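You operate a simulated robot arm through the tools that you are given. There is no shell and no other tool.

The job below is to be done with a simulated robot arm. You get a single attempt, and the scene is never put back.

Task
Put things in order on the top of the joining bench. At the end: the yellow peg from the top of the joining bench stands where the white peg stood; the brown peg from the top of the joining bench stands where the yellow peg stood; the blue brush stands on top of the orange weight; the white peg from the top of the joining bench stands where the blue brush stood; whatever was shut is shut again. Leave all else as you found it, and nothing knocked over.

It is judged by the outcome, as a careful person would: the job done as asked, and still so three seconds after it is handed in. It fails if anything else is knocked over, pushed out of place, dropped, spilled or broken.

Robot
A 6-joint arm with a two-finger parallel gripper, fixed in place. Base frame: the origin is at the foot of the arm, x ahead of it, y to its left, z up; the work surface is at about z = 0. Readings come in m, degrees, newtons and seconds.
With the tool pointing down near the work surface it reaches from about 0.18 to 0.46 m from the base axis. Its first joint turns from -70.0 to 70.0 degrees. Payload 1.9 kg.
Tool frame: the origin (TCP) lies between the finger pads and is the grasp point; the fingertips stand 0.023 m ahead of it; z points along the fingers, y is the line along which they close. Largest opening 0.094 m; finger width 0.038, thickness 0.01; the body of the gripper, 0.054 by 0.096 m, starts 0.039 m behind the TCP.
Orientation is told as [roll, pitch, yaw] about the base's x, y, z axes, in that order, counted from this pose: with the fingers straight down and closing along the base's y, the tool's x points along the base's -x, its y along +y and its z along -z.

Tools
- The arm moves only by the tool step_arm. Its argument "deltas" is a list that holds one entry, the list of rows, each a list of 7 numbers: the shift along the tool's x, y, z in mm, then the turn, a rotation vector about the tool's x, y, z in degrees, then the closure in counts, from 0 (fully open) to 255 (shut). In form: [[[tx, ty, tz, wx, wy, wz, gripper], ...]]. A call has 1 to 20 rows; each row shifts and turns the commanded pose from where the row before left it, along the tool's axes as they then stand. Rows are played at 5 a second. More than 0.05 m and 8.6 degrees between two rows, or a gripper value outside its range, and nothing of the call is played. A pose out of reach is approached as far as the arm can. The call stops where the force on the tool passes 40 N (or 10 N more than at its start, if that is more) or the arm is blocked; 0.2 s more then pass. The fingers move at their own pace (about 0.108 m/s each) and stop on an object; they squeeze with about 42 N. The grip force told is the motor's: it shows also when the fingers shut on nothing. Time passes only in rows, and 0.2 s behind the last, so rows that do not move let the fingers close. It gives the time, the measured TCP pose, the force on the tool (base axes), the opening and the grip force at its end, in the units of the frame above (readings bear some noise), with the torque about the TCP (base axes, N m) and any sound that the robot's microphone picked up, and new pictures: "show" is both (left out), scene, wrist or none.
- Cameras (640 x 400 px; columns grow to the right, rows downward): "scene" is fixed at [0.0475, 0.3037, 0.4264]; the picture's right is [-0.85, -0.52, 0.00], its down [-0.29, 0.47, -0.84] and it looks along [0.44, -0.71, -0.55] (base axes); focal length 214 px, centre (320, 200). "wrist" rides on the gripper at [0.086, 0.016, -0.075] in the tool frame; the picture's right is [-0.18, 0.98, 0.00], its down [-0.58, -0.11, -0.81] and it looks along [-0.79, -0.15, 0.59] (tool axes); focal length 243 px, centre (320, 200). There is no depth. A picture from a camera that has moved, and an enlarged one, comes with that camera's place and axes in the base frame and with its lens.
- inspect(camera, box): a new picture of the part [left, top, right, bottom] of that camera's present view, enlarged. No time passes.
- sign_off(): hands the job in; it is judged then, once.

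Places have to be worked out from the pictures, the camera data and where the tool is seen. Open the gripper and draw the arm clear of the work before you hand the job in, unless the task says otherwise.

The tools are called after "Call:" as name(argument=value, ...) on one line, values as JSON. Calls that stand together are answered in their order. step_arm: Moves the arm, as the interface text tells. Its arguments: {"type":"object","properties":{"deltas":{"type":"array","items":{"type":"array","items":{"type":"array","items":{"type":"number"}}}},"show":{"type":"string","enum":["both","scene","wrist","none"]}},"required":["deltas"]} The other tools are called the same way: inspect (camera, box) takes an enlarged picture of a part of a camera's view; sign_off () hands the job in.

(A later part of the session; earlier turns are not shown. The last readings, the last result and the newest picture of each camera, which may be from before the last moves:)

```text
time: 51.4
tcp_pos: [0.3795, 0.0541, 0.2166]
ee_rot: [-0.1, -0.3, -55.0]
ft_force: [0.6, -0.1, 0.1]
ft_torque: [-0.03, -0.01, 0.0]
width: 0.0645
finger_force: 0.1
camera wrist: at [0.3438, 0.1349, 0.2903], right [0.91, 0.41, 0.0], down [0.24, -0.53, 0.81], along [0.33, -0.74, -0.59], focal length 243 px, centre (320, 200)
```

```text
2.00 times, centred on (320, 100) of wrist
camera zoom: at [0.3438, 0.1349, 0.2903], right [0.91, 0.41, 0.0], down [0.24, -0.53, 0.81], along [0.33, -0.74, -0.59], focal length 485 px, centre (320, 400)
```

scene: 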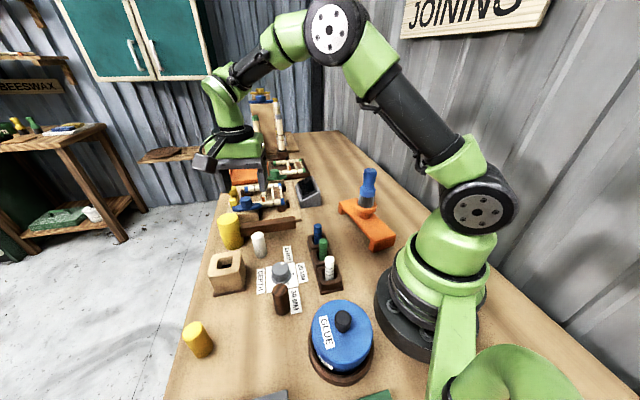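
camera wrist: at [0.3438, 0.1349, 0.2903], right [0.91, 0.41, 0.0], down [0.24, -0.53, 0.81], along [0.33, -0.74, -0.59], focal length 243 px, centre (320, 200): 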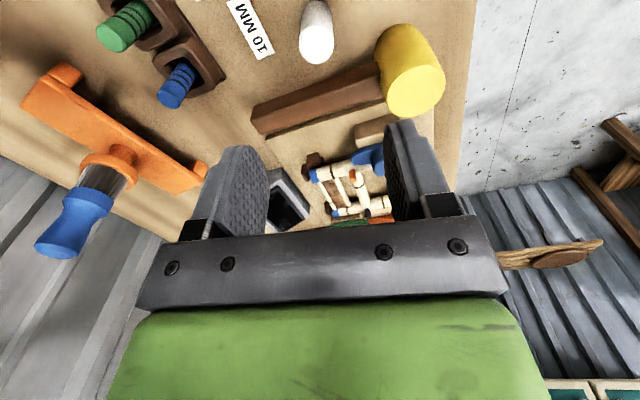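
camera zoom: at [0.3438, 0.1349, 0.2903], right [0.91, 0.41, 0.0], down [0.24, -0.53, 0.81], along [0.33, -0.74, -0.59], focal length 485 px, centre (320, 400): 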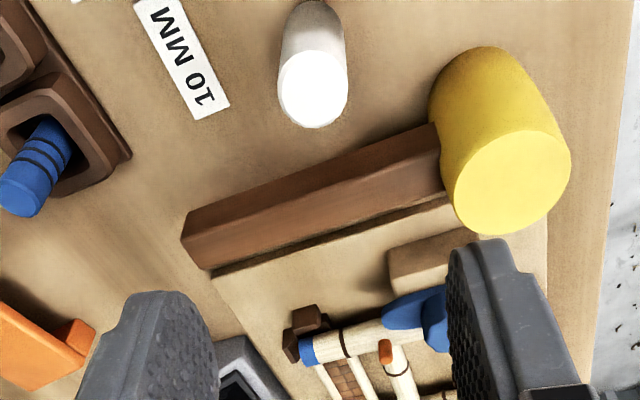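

The white peg shows about 3 mm left of the TCP axis. I correct and descend partway, then check again.

Call:
step_arm(deltas=[[[0.5, -2.9, 30, 0, 0, 0, 80], [0, 0, 40, 0, 0, 0, 80], [0, 0, 37, 0, 0, 0, 80], [0, 0, 0, 0, 0, 0, 80], [0, 0, 0, 0, 0, 0, 80]]], show="wrist")

Call:
inspect(camera="wrist", box=[200, 0, 440, 200])

```text
time: 52.6
tcp_pos: [0.3784, 0.0513, 0.1103]
ee_rot: [-0.1, -0.2, -54.9]
ft_force: [-0.1, 0.4, -0.1]
ft_torque: [0.01, 0.0, 0.02]
width: 0.0643
finger_force: 0.0
camera wrist: at [0.3406, 0.132, 0.1836], right [0.91, 0.41, 0.0], down [0.24, -0.53, 0.81], along [0.33, -0.74, -0.59], focal length 243 px, centre (320, 200)
```

wrist: 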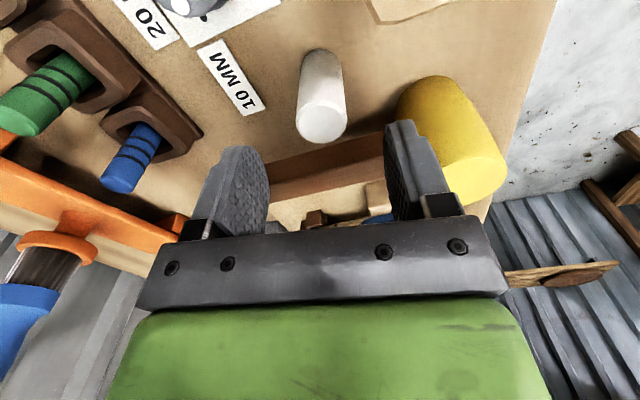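

```text
2.00 times, centred on (320, 100) of wrist
camera zoom: at [0.3406, 0.132, 0.1836], right [0.91, 0.41, 0.0], down [0.24, -0.53, 0.81], along [0.33, -0.74, -0.59], focal length 485 px, centre (320, 400)
```

zoom: 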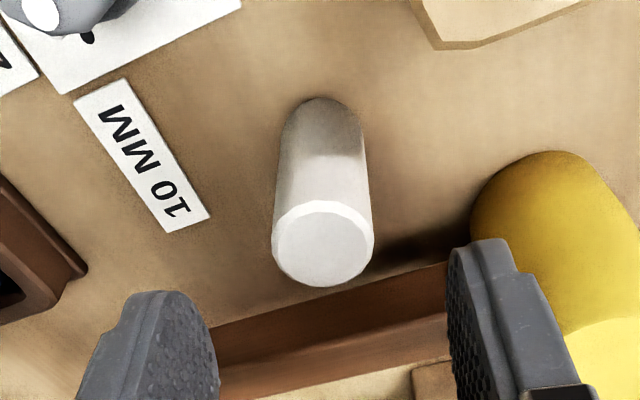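

The peg is within 1 mm of the TCP axis, and the right finger is about 18 mm clear of the mallet. I descend to grip height.

Call:
step_arm(deltas=[[[-0.5, 0.7, 25, 0, 0, 0, 80], [0, 0, 25, 0, 0, 0, 80], [0, 0, 17, 0, 0, 0, 80], [0, 0, 0, 0, 0, 0, 80]]], show="both")

Call:
inspect(camera="wrist", box=[200, 60, 440, 240])

Call:
inspect(camera="scene", box=[170, 190, 410, 340])

```text
time: 53.6
tcp_pos: [0.3781, 0.0534, 0.0445]
ee_rot: [-0.1, -0.2, -55.0]
ft_force: [-0.2, 0.2, 0.5]
ft_torque: [0.02, 0.03, -0.01]
width: 0.0647
finger_force: 0.0
camera wrist: at [0.3413, 0.1336, 0.1177], right [0.91, 0.41, 0.0], down [0.24, -0.53, 0.81], along [0.33, -0.74, -0.59], focal length 243 px, centre (320, 200)
```

scene: 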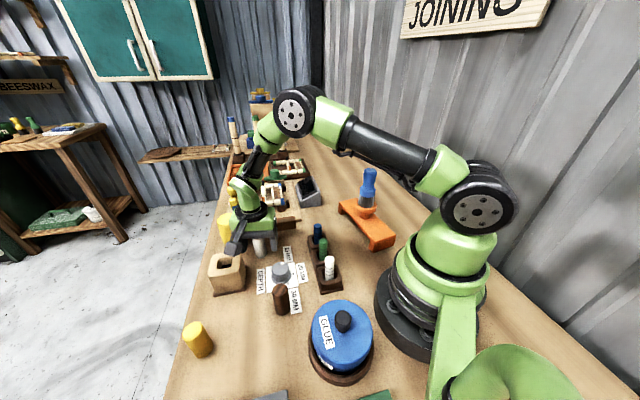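
wrist: 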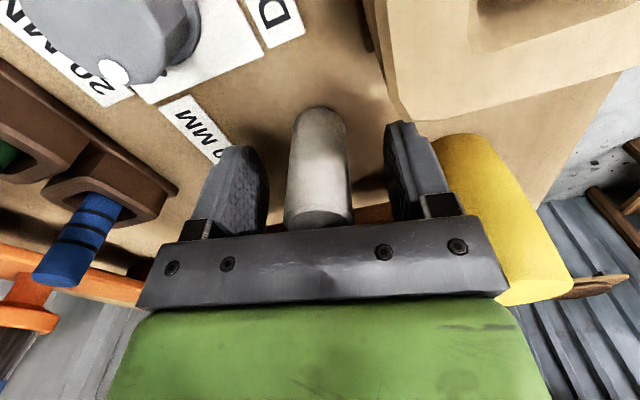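

```text
2.22 times, centred on (320, 150) of wrist
camera zoom: at [0.3413, 0.1336, 0.1177], right [0.91, 0.41, 0.0], down [0.24, -0.53, 0.81], along [0.33, -0.74, -0.59], focal length 539 px, centre (320, 311)
```

zoom: 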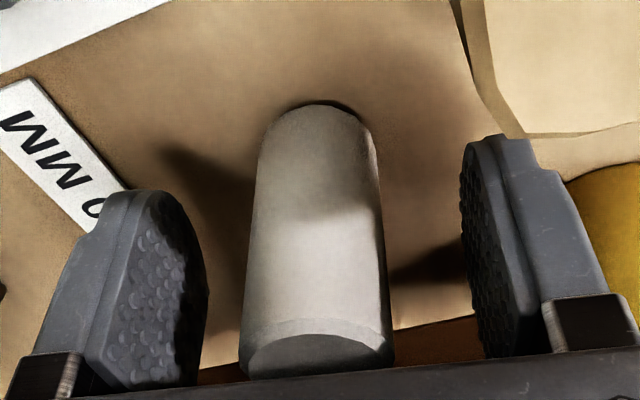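

```text
2.67 times, centred on (290, 265) of scene
camera zoom: at [0.0475, 0.3037, 0.4264], right [-0.85, -0.52, 0.0], down [-0.29, 0.47, -0.84], along [0.44, -0.71, -0.55], focal length 572 px, centre (400, 27)
```

zoom: 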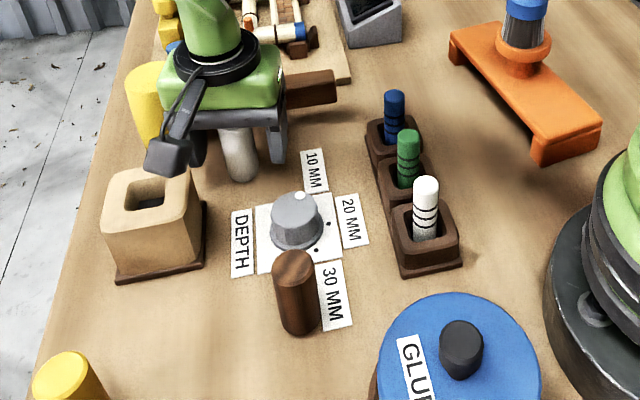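

The peg is centred within 1 mm, and the peg's place is ≈(0.378, 0.053). I close the fingers on it.

Call:
step_arm(deltas=[[[0, 0, 0, 0, 0, 0, 120], [0, 0, 0, 0, 0, 0, 150], [0, 0, 0, 0, 0, 0, 170], [0, 0, 0, 0, 0, 0, 190], [0, 0, 0, 0, 0, 0, 215], [0, 0, 0, 0, 0, 0, 215]]], show="wrist")

Call:
inspect(camera="wrist", box=[200, 60, 440, 240])

```text
time: 55.0
tcp_pos: [0.3777, 0.053, 0.0436]
ee_rot: [-0.2, -0.2, -54.9]
ft_force: [0.5, 1.1, 0.3]
ft_torque: [0.02, 0.03, -0.02]
width: 0.0284
finger_force: 41.8
camera wrist: at [0.3412, 0.1335, 0.1179], right [0.91, 0.41, 0.0], down [0.24, -0.53, 0.81], along [0.33, -0.74, -0.59], focal length 243 px, centre (320, 200)
```

wrist: 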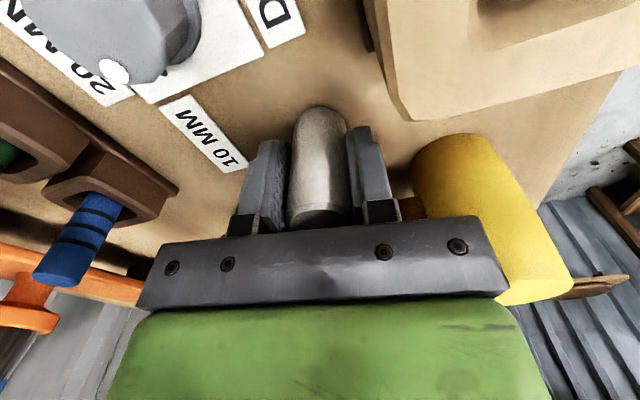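

```text
2.22 times, centred on (320, 150) of wrist
camera zoom: at [0.3412, 0.1335, 0.1179], right [0.91, 0.41, 0.0], down [0.24, -0.53, 0.81], along [0.33, -0.74, -0.59], focal length 539 px, centre (320, 311)
```

zoom: 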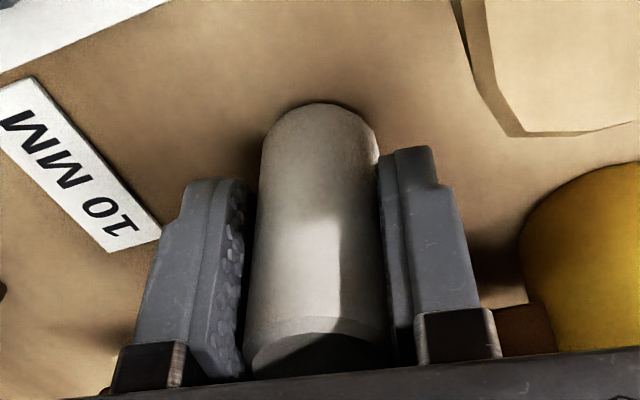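

The white peg is held (28.4 mm) at W=(0.378, 0.053). I lift it and carry it to above the brush's old place B≈(0.238, 0.213), turning to yaw 0.

Call:
step_arm(deltas=[[[0, 0, -10, 0, 0, 0, 215], [0, 0, -40, 0, 0, 0, 215], [0, 0, -45, 0, 0, 0, 215], [0, 0, -45, 0, 0, 0, 215], [30.2, -3.3, 0, 0, 0, -7.857, 215], [30.4, 0.9, 0, 0, 0, -7.857, 215], [29.9, 5.0, 0, 0, 0, -7.857, 215], [29.0, 9.1, 0, 0, 0, -7.857, 215], [27.5, 13.0, 0, 0, 0, -7.857, 215], [25.4, 16.6, 0, 0, 0, -7.857, 215], [22.9, 19.9, 0, 0, 0, -7.857, 215], [0, 0, 0, 0, 0, 0, 215], [0, 0, 0, 0, 0, 0, 215]]], show="both")

Call:
inspect(camera="wrist", box=[200, 0, 440, 220])

Call:
inspect(camera="scene", box=[160, 200, 400, 400])

```text
time: 57.8
tcp_pos: [0.2396, 0.2139, 0.1815]
ee_rot: [-0.2, 0.1, 0.1]
ft_force: [-0.6, -0.2, 0.0]
ft_torque: [0.01, -0.02, 0.01]
width: 0.0281
finger_force: 42.3
camera wrist: at [0.1526, 0.2308, 0.2546], right [0.18, 0.98, 0.0], down [0.58, -0.1, 0.81], along [0.79, -0.15, -0.59], focal length 243 px, centre (320, 200)
```

scene: 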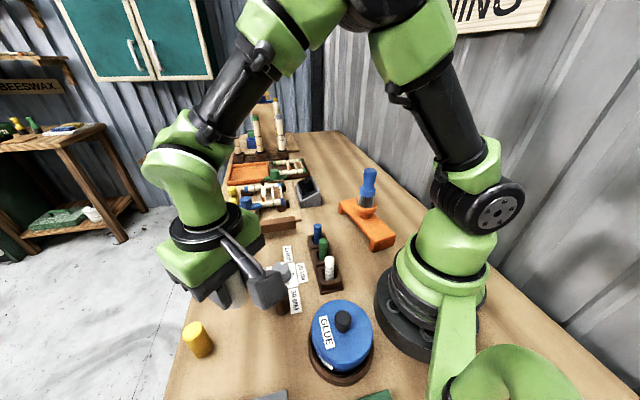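
wrist: 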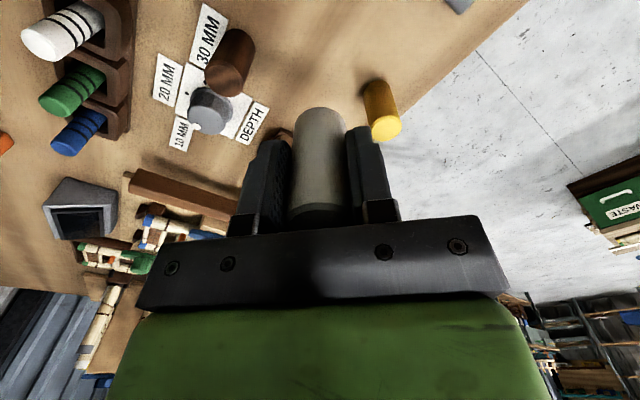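

```text
1.82 times, centred on (320, 110) of wrist
camera zoom: at [0.1526, 0.2308, 0.2546], right [0.18, 0.98, 0.0], down [0.58, -0.1, 0.81], along [0.79, -0.15, -0.59], focal length 441 px, centre (320, 364)
```

zoom: 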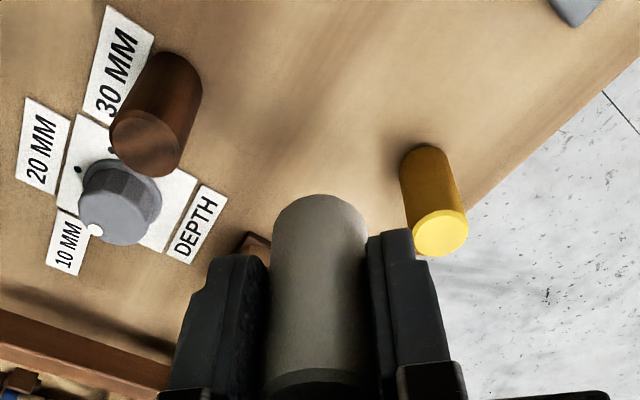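

```text
2.00 times, centred on (280, 300) of scene
camera zoom: at [0.0475, 0.3037, 0.4264], right [-0.85, -0.52, 0.0], down [-0.29, 0.47, -0.84], along [0.44, -0.71, -0.55], focal length 429 px, centre (400, 0)
```

zoom: 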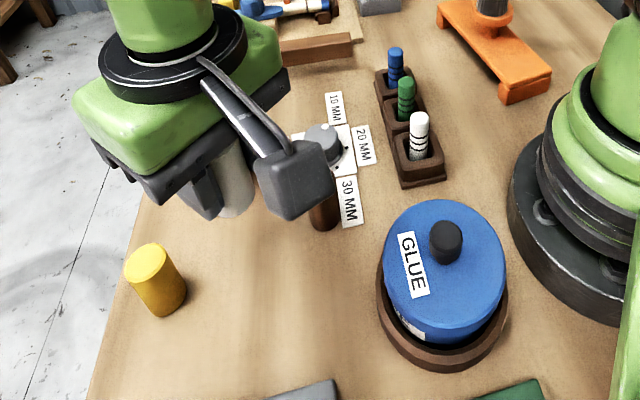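

The TCP is at (0.2396, 0.2139), about 2 mm from B=(0.238, 0.213), and the peg hangs straight. I correct and lower to about 15 mm above the bench.

Call:
step_arm(deltas=[[[1.6, -0.9, 40, 0, 0, 0, 215], [0, 0, 40, 0, 0, 0, 215], [0, 0, 40, 0, 0, 0, 215], [0, 0, 0, 0, 0, 0, 215], [0, 0, 0, 0, 0, 0, 215]]], show="both")

Call:
inspect(camera="scene", box=[160, 280, 400, 400])

```text
time: 59.0
tcp_pos: [0.2358, 0.2124, 0.0634]
ee_rot: [-0.2, -0.1, 0.1]
ft_force: [-0.6, 1.0, -0.3]
ft_torque: [0.01, 0.0, 0.0]
width: 0.0282
finger_force: 42.1
camera wrist: at [0.1494, 0.2294, 0.1366], right [0.18, 0.98, 0.0], down [0.58, -0.1, 0.81], along [0.79, -0.15, -0.59], focal length 243 px, centre (320, 200)
```

scene: 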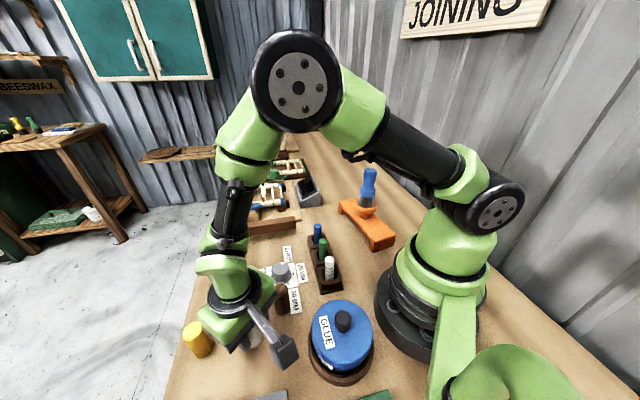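
wrist: 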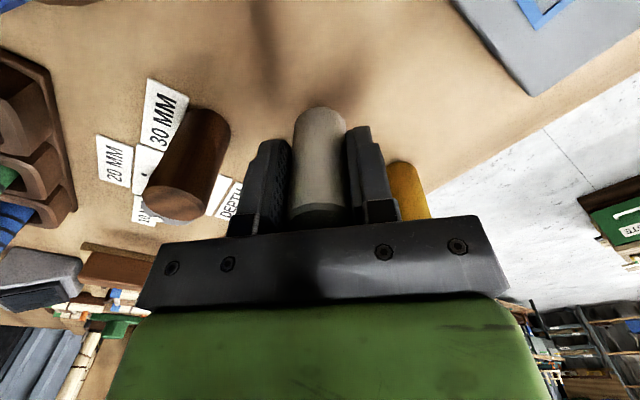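

```text
2.67 times, centred on (280, 340) of scene
camera zoom: at [0.0475, 0.3037, 0.4264], right [-0.85, -0.52, 0.0], down [-0.29, 0.47, -0.84], along [0.44, -0.71, -0.55], focal length 572 px, centre (427, -173)
```

zoom: 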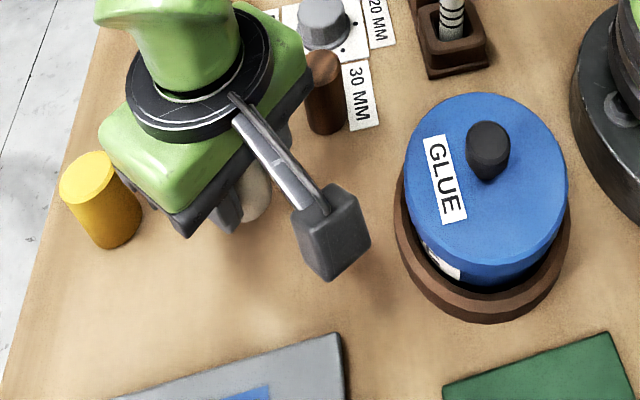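

The TCP reads (0.2358, 0.2124, 0.063). I shift 2 mm outward and lower to about 2 mm above the bench, then check.

Call:
step_arm(deltas=[[[-2, 0.5, 6, 0, 0, 0, 215], [0, 0, 6, 0, 0, 0, 215], [0, 0, 5, 0, 0, 0, 215], [0, 0, 0, 0, 0, 0, 215], [0, 0, 0, 0, 0, 0, 215]]], show="none")

```text
time: 60.2
tcp_pos: [0.2387, 0.2134, 0.0454]
ee_rot: [-0.4, -0.2, 0.1]
ft_force: [-0.1, -0.3, 0.5]
ft_torque: [-0.03, 0.01, -0.01]
width: 0.0285
finger_force: 42.4
```

Position (0.2387, 0.2134) is within 1 mm of B; the bottom should be 1–2 mm above the bench. I lower in 1 mm steps until light contact.

Call:
step_arm(deltas=[[[0, 0, 1, 0, 0, 0, 215], [0, 0, 0, 0, 0, 0, 215]]], show="none")

```text
time: 60.8
tcp_pos: [0.2387, 0.2132, 0.0443]
ee_rot: [-0.2, -0.2, 0.1]
ft_force: [-5.4, 4.1, 21.6]
ft_torque: [0.2, 0.19, -0.01]
width: 0.0283
finger_force: 42.3
```

Contact (about 22 N): the peg stands on the bench. I ease up slightly and open the fingers gradually.

Call:
step_arm(deltas=[[[0, 0, -0.5, 0, 0, 0, 215], [0, 0, 0, 0, 0, 0, 180], [0, 0, 0, 0, 0, 0, 165], [0, 0, 0, 0, 0, 0, 150], [0, 0, 0, 0, 0, 0, 120], [0, 0, 0, 0, 0, 0, 90], [0, 0, 0, 0, 0, 0, 80]]], show="both")

Call:
inspect(camera="wrist", box=[200, 60, 440, 240])

```text
time: 62.4
tcp_pos: [0.2384, 0.211, 0.0458]
ee_rot: [-0.2, -0.1, 0.1]
ft_force: [-0.2, -0.4, 1.7]
ft_torque: [-0.04, 0.03, 0.01]
width: 0.0645
finger_force: 0.1
camera wrist: at [0.1519, 0.2277, 0.1182], right [0.18, 0.98, 0.0], down [0.58, -0.1, 0.81], along [0.79, -0.15, -0.59], focal length 243 px, centre (320, 200)
```

scene: 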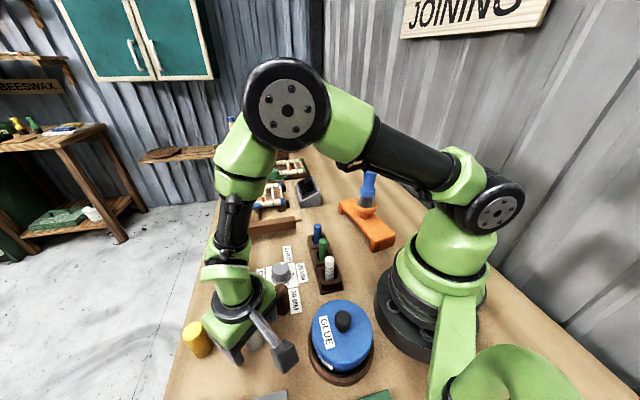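
wrist: 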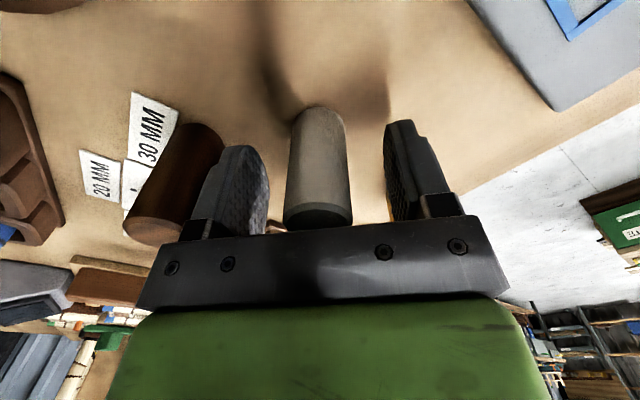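

```text
2.22 times, centred on (320, 150) of wrist
camera zoom: at [0.1519, 0.2277, 0.1182], right [0.18, 0.98, 0.0], down [0.58, -0.1, 0.81], along [0.79, -0.15, -0.59], focal length 539 px, centre (320, 311)
```

zoom: 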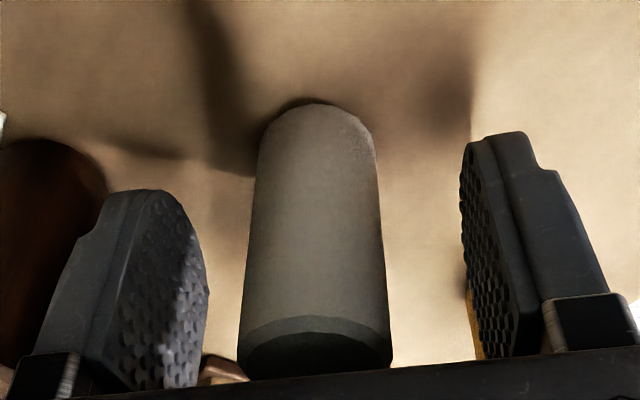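

The white peg stands at B. I raise the arm straight up, then move above the yellow peg, keeping yaw 0.

Call:
step_arm(deltas=[[[0, 0, -20, 0, 0, 0, 80], [0, 0, -40, 0, 0, 0, 80], [0, 0, -45, 0, 0, 0, 80], [0, 0, -35, 0, 0, 0, 80], [-22.7, 17.7, 0, 0, 0, 0, 80], [-22.7, 17.7, 0, 0, 0, 0, 80], [-22.7, 17.7, 0, 0, 0, 0, 80], [0, 0, 0, 0, 0, 0, 80], [0, 0, 0, 0, 0, 0, 80]]], show="both")

Call:
inspect(camera="wrist", box=[200, 0, 440, 200])

Call:
inspect(camera="scene", box=[160, 280, 400, 400])

```text
time: 64.4
tcp_pos: [0.3078, 0.2656, 0.1845]
ee_rot: [-0.3, 0.0, 0.1]
ft_force: [0.7, -0.4, 0.0]
ft_torque: [-0.03, 0.02, 0.02]
width: 0.0647
finger_force: 0.1
camera wrist: at [0.2194, 0.2825, 0.2574], right [0.18, 0.98, 0.0], down [0.58, -0.1, 0.81], along [0.79, -0.15, -0.59], focal length 243 px, centre (320, 200)
```

scene: 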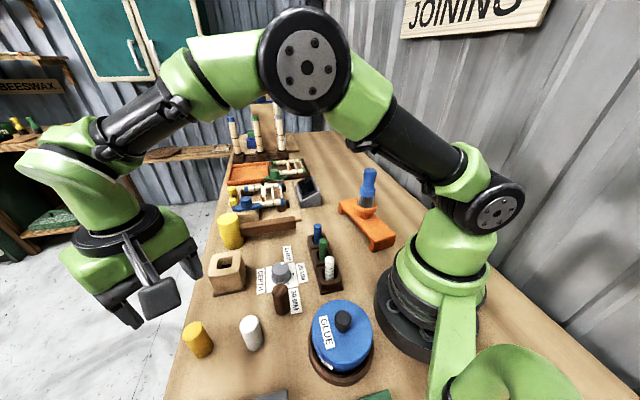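
wrist: 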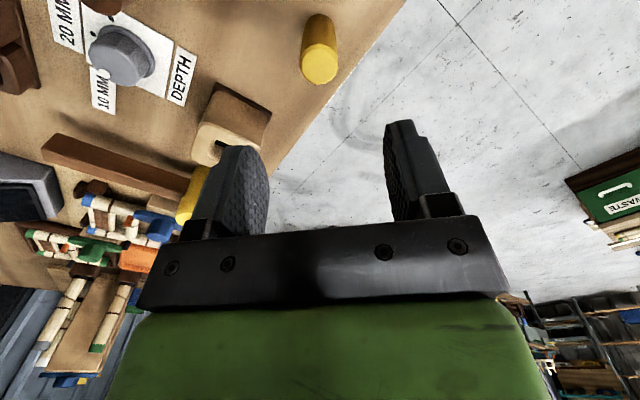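

```text
2.00 times, centred on (320, 100) of wrist
camera zoom: at [0.2194, 0.2825, 0.2574], right [0.18, 0.98, 0.0], down [0.58, -0.1, 0.81], along [0.79, -0.15, -0.59], focal length 485 px, centre (320, 400)
```

zoom: 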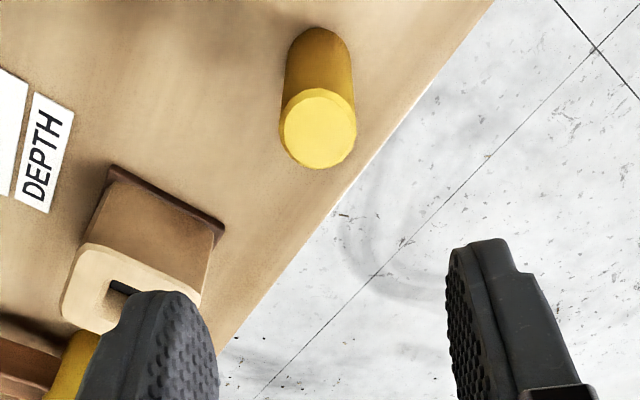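

```text
2.67 times, centred on (280, 340) of scene
camera zoom: at [0.0475, 0.3037, 0.4264], right [-0.85, -0.52, 0.0], down [-0.29, 0.47, -0.84], along [0.44, -0.71, -0.55], focal length 572 px, centre (427, -173)
```

zoom: 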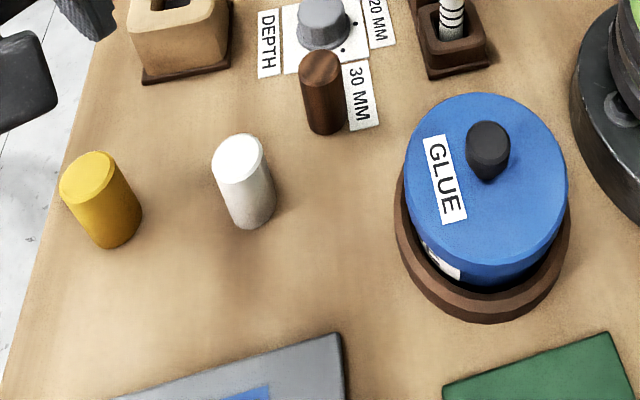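

The white peg stands upright beside the yellow one. I enlarge the same box as I did for the brush at the start, to verify the peg's place against the brush's base.

Call:
inspect(camera="scene", box=[210, 285, 300, 365])

Call:
inspect(camera="scene", box=[170, 190, 410, 340])

```text
5.00 times, centred on (255, 325) of scene
camera zoom: at [0.0475, 0.3037, 0.4264], right [-0.85, -0.52, 0.0], down [-0.29, 0.47, -0.84], along [0.44, -0.71, -0.55], focal length 1072 px, centre (645, -425)
```

zoom: 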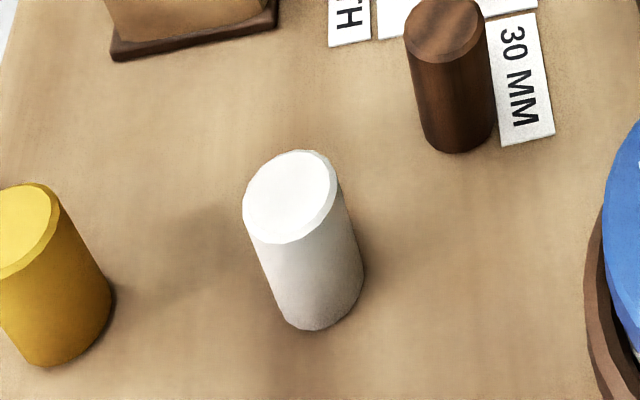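

```text
2.67 times, centred on (290, 265) of scene
camera zoom: at [0.0475, 0.3037, 0.4264], right [-0.85, -0.52, 0.0], down [-0.29, 0.47, -0.84], along [0.44, -0.71, -0.55], focal length 572 px, centre (400, 27)
```

zoom: 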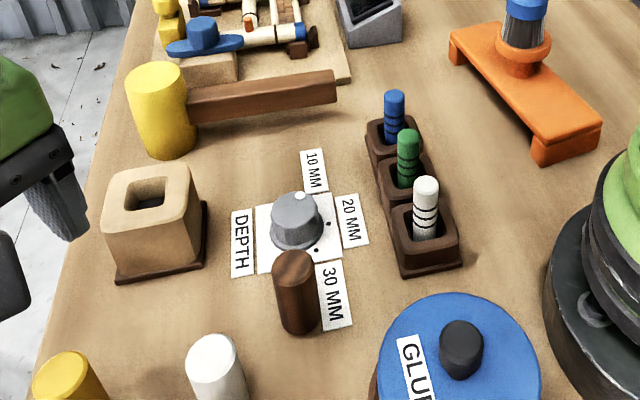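

The white peg sits within about 3 mm of the brush's old place. The yellow peg is under the TCP within about 1 mm; I descend around it.

Call:
step_arm(deltas=[[[-0.8, 0, 40, 0, 0, 0, 80], [0, 0, 40, 0, 0, 0, 80], [0, 0, 35, 0, 0, 0, 80], [0, 0, 25, 0, 0, 0, 80], [0, 0, 0, 0, 0, 0, 80], [0, 0, 0, 0, 0, 0, 80]]], show="both")

Call:
inspect(camera="wrist", box=[200, 60, 440, 240])

```text
time: 65.8
tcp_pos: [0.3042, 0.2657, 0.0427]
ee_rot: [-0.4, -0.2, 0.2]
ft_force: [0.0, 0.2, -0.1]
ft_torque: [0.02, -0.02, 0.02]
width: 0.0646
finger_force: 0.1
camera wrist: at [0.2184, 0.2814, 0.1164], right [0.18, 0.98, 0.0], down [0.58, -0.1, 0.81], along [0.79, -0.15, -0.59], focal length 243 px, centre (320, 200)
```

scene: 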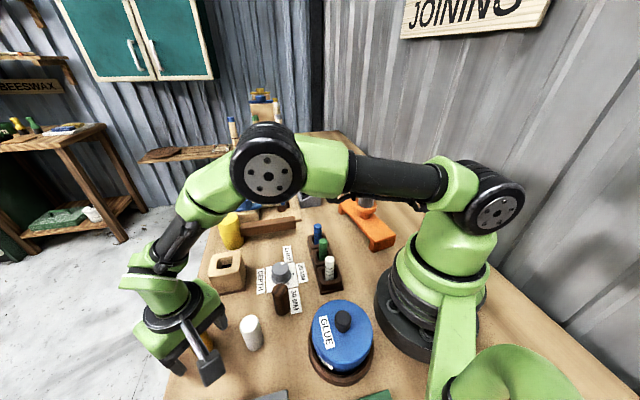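
wrist: 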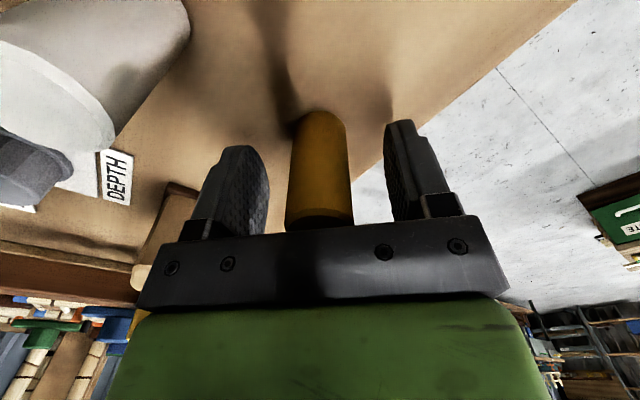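

```text
2.22 times, centred on (320, 150) of wrist
camera zoom: at [0.2184, 0.2814, 0.1164], right [0.18, 0.98, 0.0], down [0.58, -0.1, 0.81], along [0.79, -0.15, -0.59], focal length 539 px, centre (320, 311)
```

zoom: 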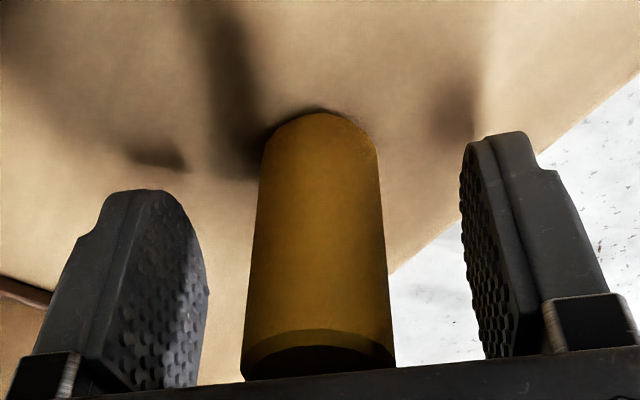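

The yellow peg is centred between the fingers. I close on it.

Call:
step_arm(deltas=[[[0, 0, 0, 0, 0, 0, 120], [0, 0, 0, 0, 0, 0, 150], [0, 0, 0, 0, 0, 0, 170], [0, 0, 0, 0, 0, 0, 190], [0, 0, 0, 0, 0, 0, 215], [0, 0, 0, 0, 0, 0, 215]]], show="none")

Call:
step_arm(deltas=[[[0, 0, 0, 0, 0, 0, 215]]], show="wrist")

```text
time: 67.2
tcp_pos: [0.3056, 0.265, 0.0432]
ee_rot: [-0.3, -0.1, 0.0]
ft_force: [0.1, 0.3, 0.4]
ft_torque: [-0.01, 0.0, -0.02]
width: 0.0283
finger_force: 42.3
```

```text
time: 67.6
tcp_pos: [0.3036, 0.2656, 0.0429]
ee_rot: [-0.3, -0.2, 0.1]
ft_force: [-0.1, 1.0, 0.8]
ft_torque: [0.03, 0.02, -0.01]
width: 0.0281
finger_force: 42.5
camera wrist: at [0.2184, 0.2814, 0.1166], right [0.18, 0.98, 0.0], down [0.58, -0.1, 0.81], along [0.79, -0.15, -0.59], focal length 243 px, centre (320, 200)
```

wrist: 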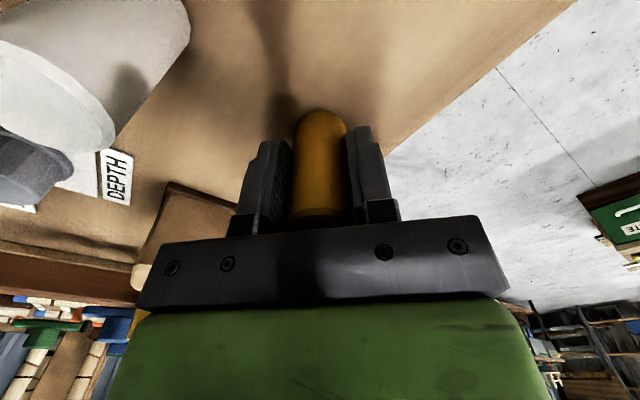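

The yellow peg is held (28 mm) with the TCP reading ≈(0.3045, 0.2654), which I take as its place Y. I lift it and carry it to above W, turning to yaw -55.

Call:
step_arm(deltas=[[[0, 0, -10, 0, 0, 0, 215], [0, 0, -40, 0, 0, 0, 215], [0, 0, -45, 0, 0, 0, 215], [0, 0, -45, 0, 0, 0, 215], [-10.5, -30.3, 0, 0, 0, 7.857, 215], [-14.6, -28.6, 0, 0, 0, 7.857, 215], [-18.3, -26.4, 0, 0, 0, 7.857, 215], [-21.8, -23.6, 0, 0, 0, 7.857, 215], [-24.8, -20.4, 0, 0, 0, 7.857, 215], [-27.3, -16.8, 0, 0, 0, 7.857, 215], [-29.4, -12.9, 0, 0, 0, 7.857, 215], [0, 0, 0, 0, 0, 0, 215], [0, 0, 0, 0, 0, 0, 215]]], show="both")

Call:
inspect(camera="wrist", box=[200, 0, 440, 220])

```text
time: 70.4
tcp_pos: [0.3818, 0.0526, 0.1849]
ee_rot: [0.0, -0.2, -55.0]
ft_force: [-0.3, 0.6, 0.1]
ft_torque: [-0.01, 0.0, -0.01]
width: 0.0279
finger_force: 41.7
camera wrist: at [0.3453, 0.1333, 0.2589], right [0.91, 0.41, 0.0], down [0.24, -0.53, 0.81], along [0.33, -0.74, -0.59], focal length 243 px, centre (320, 200)
```

scene: 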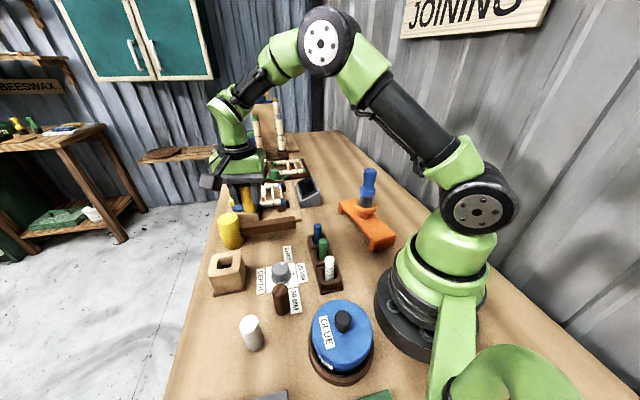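
wrist: 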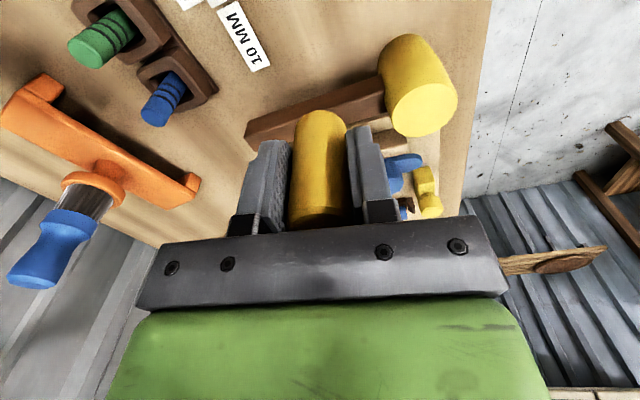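

```text
1.82 times, centred on (320, 110) of wrist
camera zoom: at [0.3453, 0.1333, 0.2589], right [0.91, 0.41, 0.0], down [0.24, -0.53, 0.81], along [0.33, -0.74, -0.59], focal length 441 px, centre (320, 364)
```

zoom: 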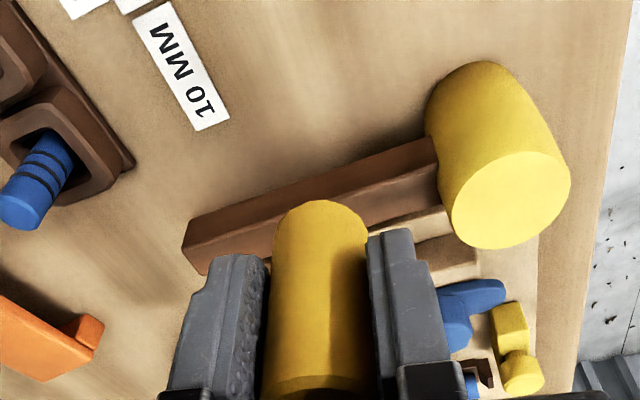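

Lowering partway to the same height (z≈0.11) as in an earlier picture lets me check the place against the "10 MM" label and mallet.

Call:
step_arm(deltas=[[[1.0, -1.5, 37, 0, 0, 0, 215], [0, 0, 37, 0, 0, 0, 215], [0, 0, 0, 0, 0, 0, 215], [0, 0, 0, 0, 0, 0, 215]]], show="wrist")

Call:
inspect(camera="wrist", box=[200, 0, 440, 200])

```text
time: 71.4
tcp_pos: [0.3791, 0.0511, 0.1076]
ee_rot: [-0.1, -0.2, -54.9]
ft_force: [0.1, 0.2, -1.3]
ft_torque: [-0.01, 0.01, -0.02]
width: 0.0282
finger_force: 42.1
camera wrist: at [0.3431, 0.1319, 0.1823], right [0.91, 0.41, 0.0], down [0.24, -0.53, 0.81], along [0.33, -0.74, -0.59], focal length 243 px, centre (320, 200)
```

wrist: 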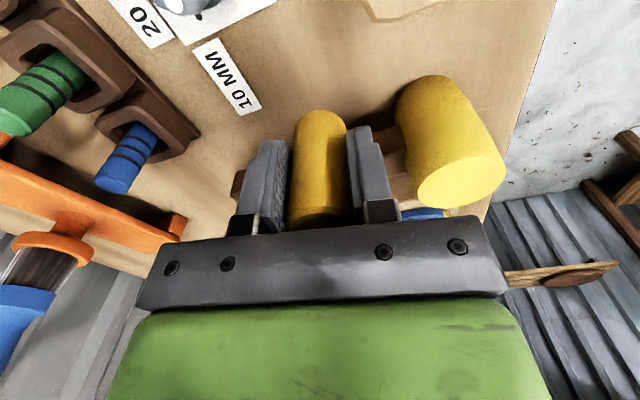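

```text
2.00 times, centred on (320, 100) of wrist
camera zoom: at [0.3431, 0.1319, 0.1823], right [0.91, 0.41, 0.0], down [0.24, -0.53, 0.81], along [0.33, -0.74, -0.59], focal length 485 px, centre (320, 400)
```

zoom: 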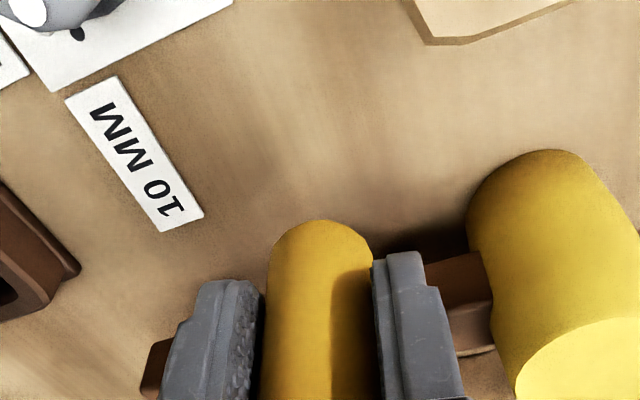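

By the label, the TCP is about 1.8 mm too far right of W. I correct and lower to just above the bench.

Call:
step_arm(deltas=[[[-0.5, -1.9, 30, 0, 0, 0, 215], [0, 0, 20, 0, 0, 0, 215], [0, 0, 9, 0, 0, 0, 215], [0, 0, 0, 0, 0, 0, 215], [0, 0, 0, 0, 0, 0, 215]]], show="both")

Call:
inspect(camera="wrist", box=[200, 60, 440, 240])

Call:
inspect(camera="scene", box=[170, 190, 410, 340])

```text
time: 72.6
tcp_pos: [0.3785, 0.0478, 0.0533]
ee_rot: [-0.1, -0.2, -54.9]
ft_force: [-0.1, -0.1, 0.1]
ft_torque: [-0.02, 0.0, 0.0]
width: 0.0287
finger_force: 42.1
camera wrist: at [0.3421, 0.1292, 0.1257], right [0.91, 0.41, 0.0], down [0.24, -0.53, 0.81], along [0.33, -0.74, -0.59], focal length 243 px, centre (320, 200)
```

scene: 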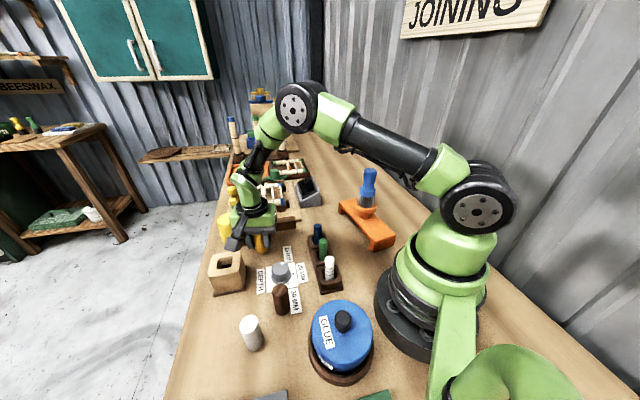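
wrist: 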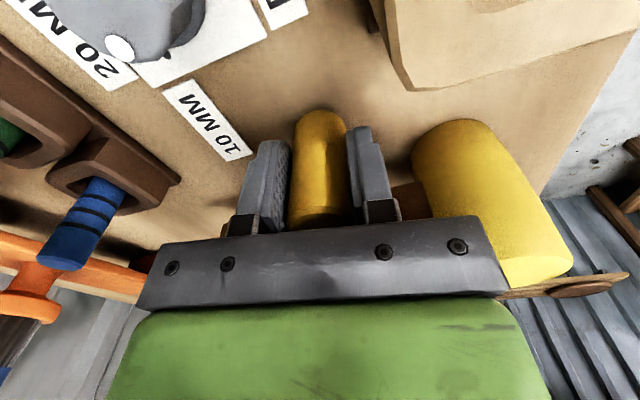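

```text
2.22 times, centred on (320, 150) of wrist
camera zoom: at [0.3421, 0.1292, 0.1257], right [0.91, 0.41, 0.0], down [0.24, -0.53, 0.81], along [0.33, -0.74, -0.59], focal length 539 px, centre (320, 311)
```

zoom: 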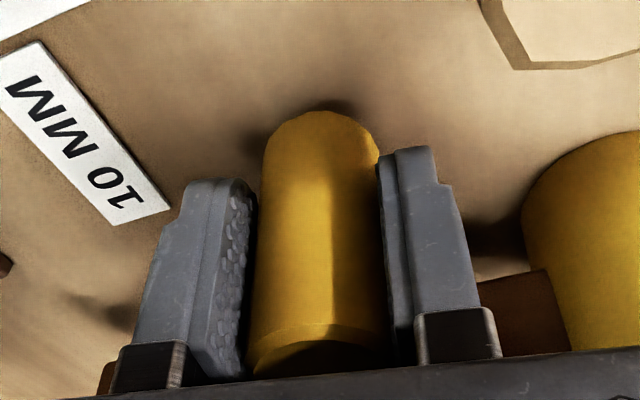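

```text
2.67 times, centred on (290, 265) of scene
camera zoom: at [0.0475, 0.3037, 0.4264], right [-0.85, -0.52, 0.0], down [-0.29, 0.47, -0.84], along [0.44, -0.71, -0.55], focal length 572 px, centre (400, 27)
```

zoom: 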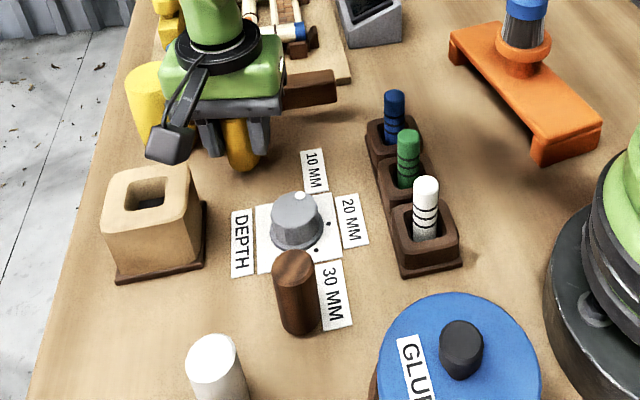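

Reading and label both put the TCP about 4 mm short of W in y. I correct by that and lower a little more.

Call:
step_arm(deltas=[[[2.8, 2.0, 3, 0, 0, 0, 215], [0, 0, 3, 0, 0, 0, 215], [0, 0, 0, 0, 0, 0, 215], [0, 0, 0, 0, 0, 0, 215]]], show="wrist")

Call:
inspect(camera="wrist", box=[200, 60, 440, 240])

```text
time: 73.6
tcp_pos: [0.3797, 0.0529, 0.047]
ee_rot: [-0.1, -0.2, -55.0]
ft_force: [0.6, 0.4, 0.5]
ft_torque: [0.0, -0.02, -0.01]
width: 0.0283
finger_force: 41.7
camera wrist: at [0.3427, 0.133, 0.1202], right [0.91, 0.41, 0.0], down [0.24, -0.53, 0.81], along [0.33, -0.74, -0.59], focal length 243 px, centre (320, 200)
```

wrist: 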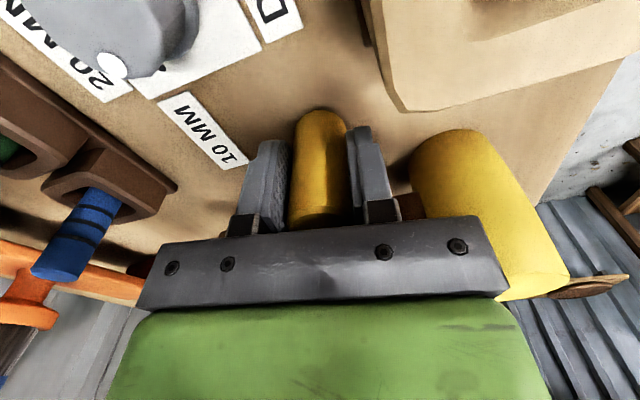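

```text
2.22 times, centred on (320, 150) of wrist
camera zoom: at [0.3427, 0.133, 0.1202], right [0.91, 0.41, 0.0], down [0.24, -0.53, 0.81], along [0.33, -0.74, -0.59], focal length 539 px, centre (320, 311)
```

zoom: 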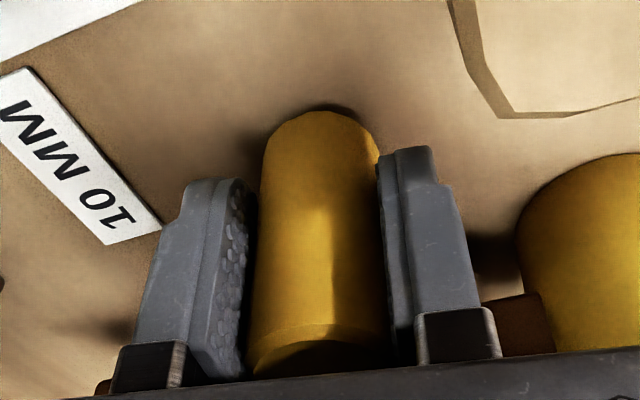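

The label now matches the grip picture of the white peg within half a millimetre. I lower in small steps to contact.

Call:
step_arm(deltas=[[[0, 0, 1.5, 0, 0, 0, 215], [0, 0, 1, 0, 0, 0, 215], [0, 0, 0, 0, 0, 0, 215]]], show="none")

```text
time: 74.4
tcp_pos: [0.3793, 0.054, 0.0439]
ee_rot: [-0.2, -0.2, -54.8]
ft_force: [0.3, 0.1, -0.6]
ft_torque: [-0.02, -0.01, 0.01]
width: 0.0282
finger_force: 41.9
```

No contact yet. I continue with 0.8 mm steps.

Call:
step_arm(deltas=[[[0, 0, 0.8, 0, 0, 0, 215], [0, 0, 0, 0, 0, 0, 215]]], show="none")

```text
time: 75.0
tcp_pos: [0.3793, 0.0534, 0.0441]
ee_rot: [0.0, -0.3, -54.9]
ft_force: [1.7, -1.2, 5.7]
ft_torque: [0.0, -0.07, -0.02]
width: 0.0281
finger_force: 42.2
```

Light contact (about 6 N). I open the fingers gradually to about 64 mm and check.

Call:
step_arm(deltas=[[[0, 0, 0, 0, 0, 0, 180], [0, 0, 0, 0, 0, 0, 165], [0, 0, 0, 0, 0, 0, 150], [0, 0, 0, 0, 0, 0, 120], [0, 0, 0, 0, 0, 0, 90], [0, 0, 0, 0, 0, 0, 80]]], show="wrist")

Call:
inspect(camera="wrist", box=[200, 60, 440, 240])

```text
time: 76.4
tcp_pos: [0.3787, 0.0536, 0.0435]
ee_rot: [0.0, -0.3, -54.9]
ft_force: [0.7, -0.2, -0.1]
ft_torque: [-0.01, -0.01, -0.02]
width: 0.0644
finger_force: 0.0
camera wrist: at [0.3419, 0.1339, 0.1169], right [0.91, 0.41, 0.0], down [0.24, -0.53, 0.81], along [0.33, -0.74, -0.59], focal length 243 px, centre (320, 200)
```

wrist: 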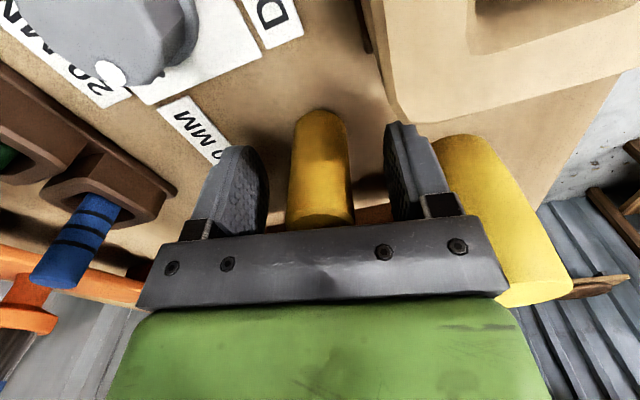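

```text
2.22 times, centred on (320, 150) of wrist
camera zoom: at [0.3419, 0.1339, 0.1169], right [0.91, 0.41, 0.0], down [0.24, -0.53, 0.81], along [0.33, -0.74, -0.59], focal length 539 px, centre (320, 311)
```

zoom: 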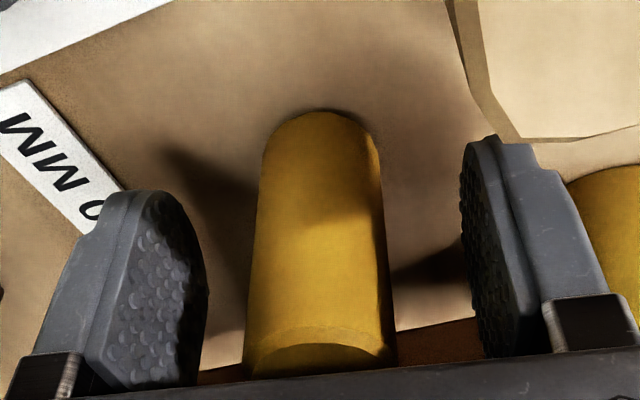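

The yellow peg stands at W, matching the white peg's former position. I raise straight up, then go above the brown peg (≈(0.237, 0.137)), turning to yaw -30.

Call:
step_arm(deltas=[[[0, 0, -20, 0, 0, 0, 80], [0, 0, -40, 0, 0, 0, 80], [0, 0, -45, 0, 0, 0, 80], [0, 0, -40, 0, 0, 0, 80], [29.9, -13.6, 0, 0, 0, -5, 80], [31.0, -10.9, 0, 0, 0, -5, 80], [31.8, -8.2, 0, 0, 0, -5, 80], [32.4, -5.4, 0, 0, 0, -5, 80], [32.8, -2.6, 0, 0, 0, -5, 80], [0, 0, 0, 0, 0, 0, 80], [0, 0, 0, 0, 0, 0, 80]]], show="both")

Call:
inspect(camera="wrist", box=[200, 0, 440, 200])

Call:
inspect(camera="scene", box=[170, 190, 410, 340])

```text
time: 78.8
tcp_pos: [0.2374, 0.139, 0.1886]
ee_rot: [-0.1, -0.2, -29.9]
ft_force: [-0.3, -0.6, 0.4]
ft_torque: [0.0, -0.03, -0.02]
width: 0.0646
finger_force: 0.1
camera wrist: at [0.1701, 0.1969, 0.2624], right [0.65, 0.76, 0.0], down [0.45, -0.38, 0.81], along [0.61, -0.53, -0.59], focal length 243 px, centre (320, 200)
```

scene: 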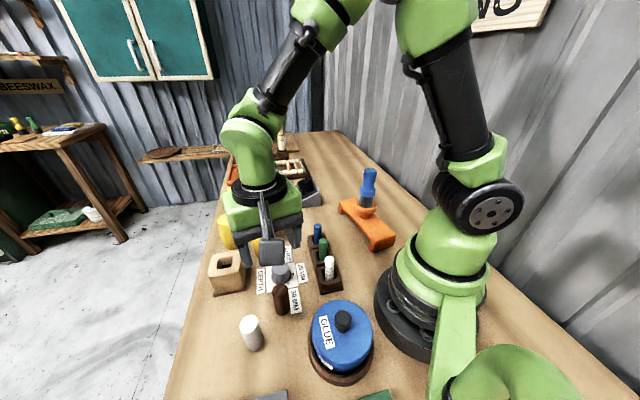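
wrist: 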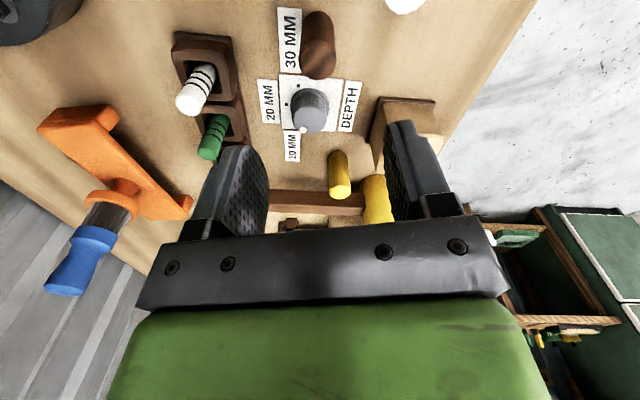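

```text
2.00 times, centred on (320, 100) of wrist
camera zoom: at [0.1701, 0.1969, 0.2624], right [0.65, 0.76, 0.0], down [0.45, -0.38, 0.81], along [0.61, -0.53, -0.59], focal length 485 px, centre (320, 400)
```

zoom: 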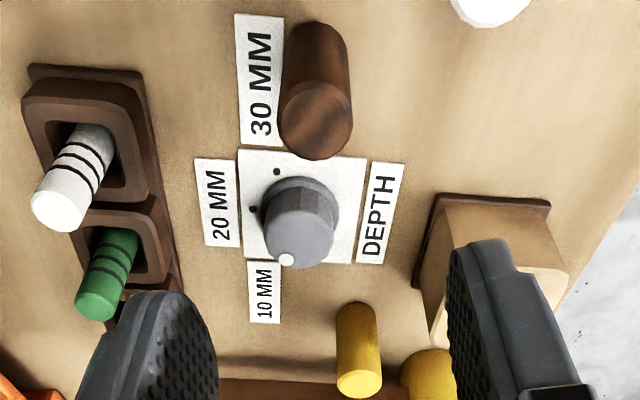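

```text
2.67 times, centred on (290, 265) of scene
camera zoom: at [0.0475, 0.3037, 0.4264], right [-0.85, -0.52, 0.0], down [-0.29, 0.47, -0.84], along [0.44, -0.71, -0.55], focal length 572 px, centre (400, 27)
```

zoom: 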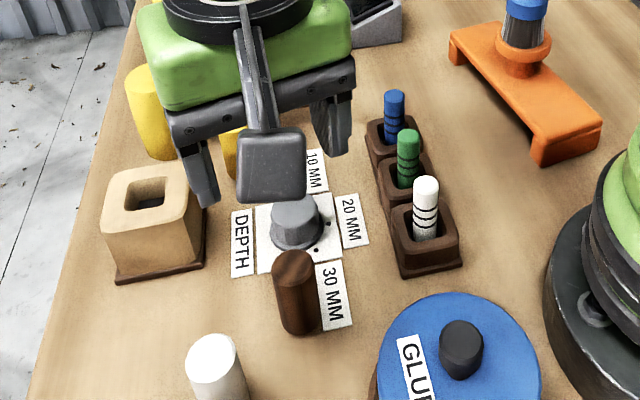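

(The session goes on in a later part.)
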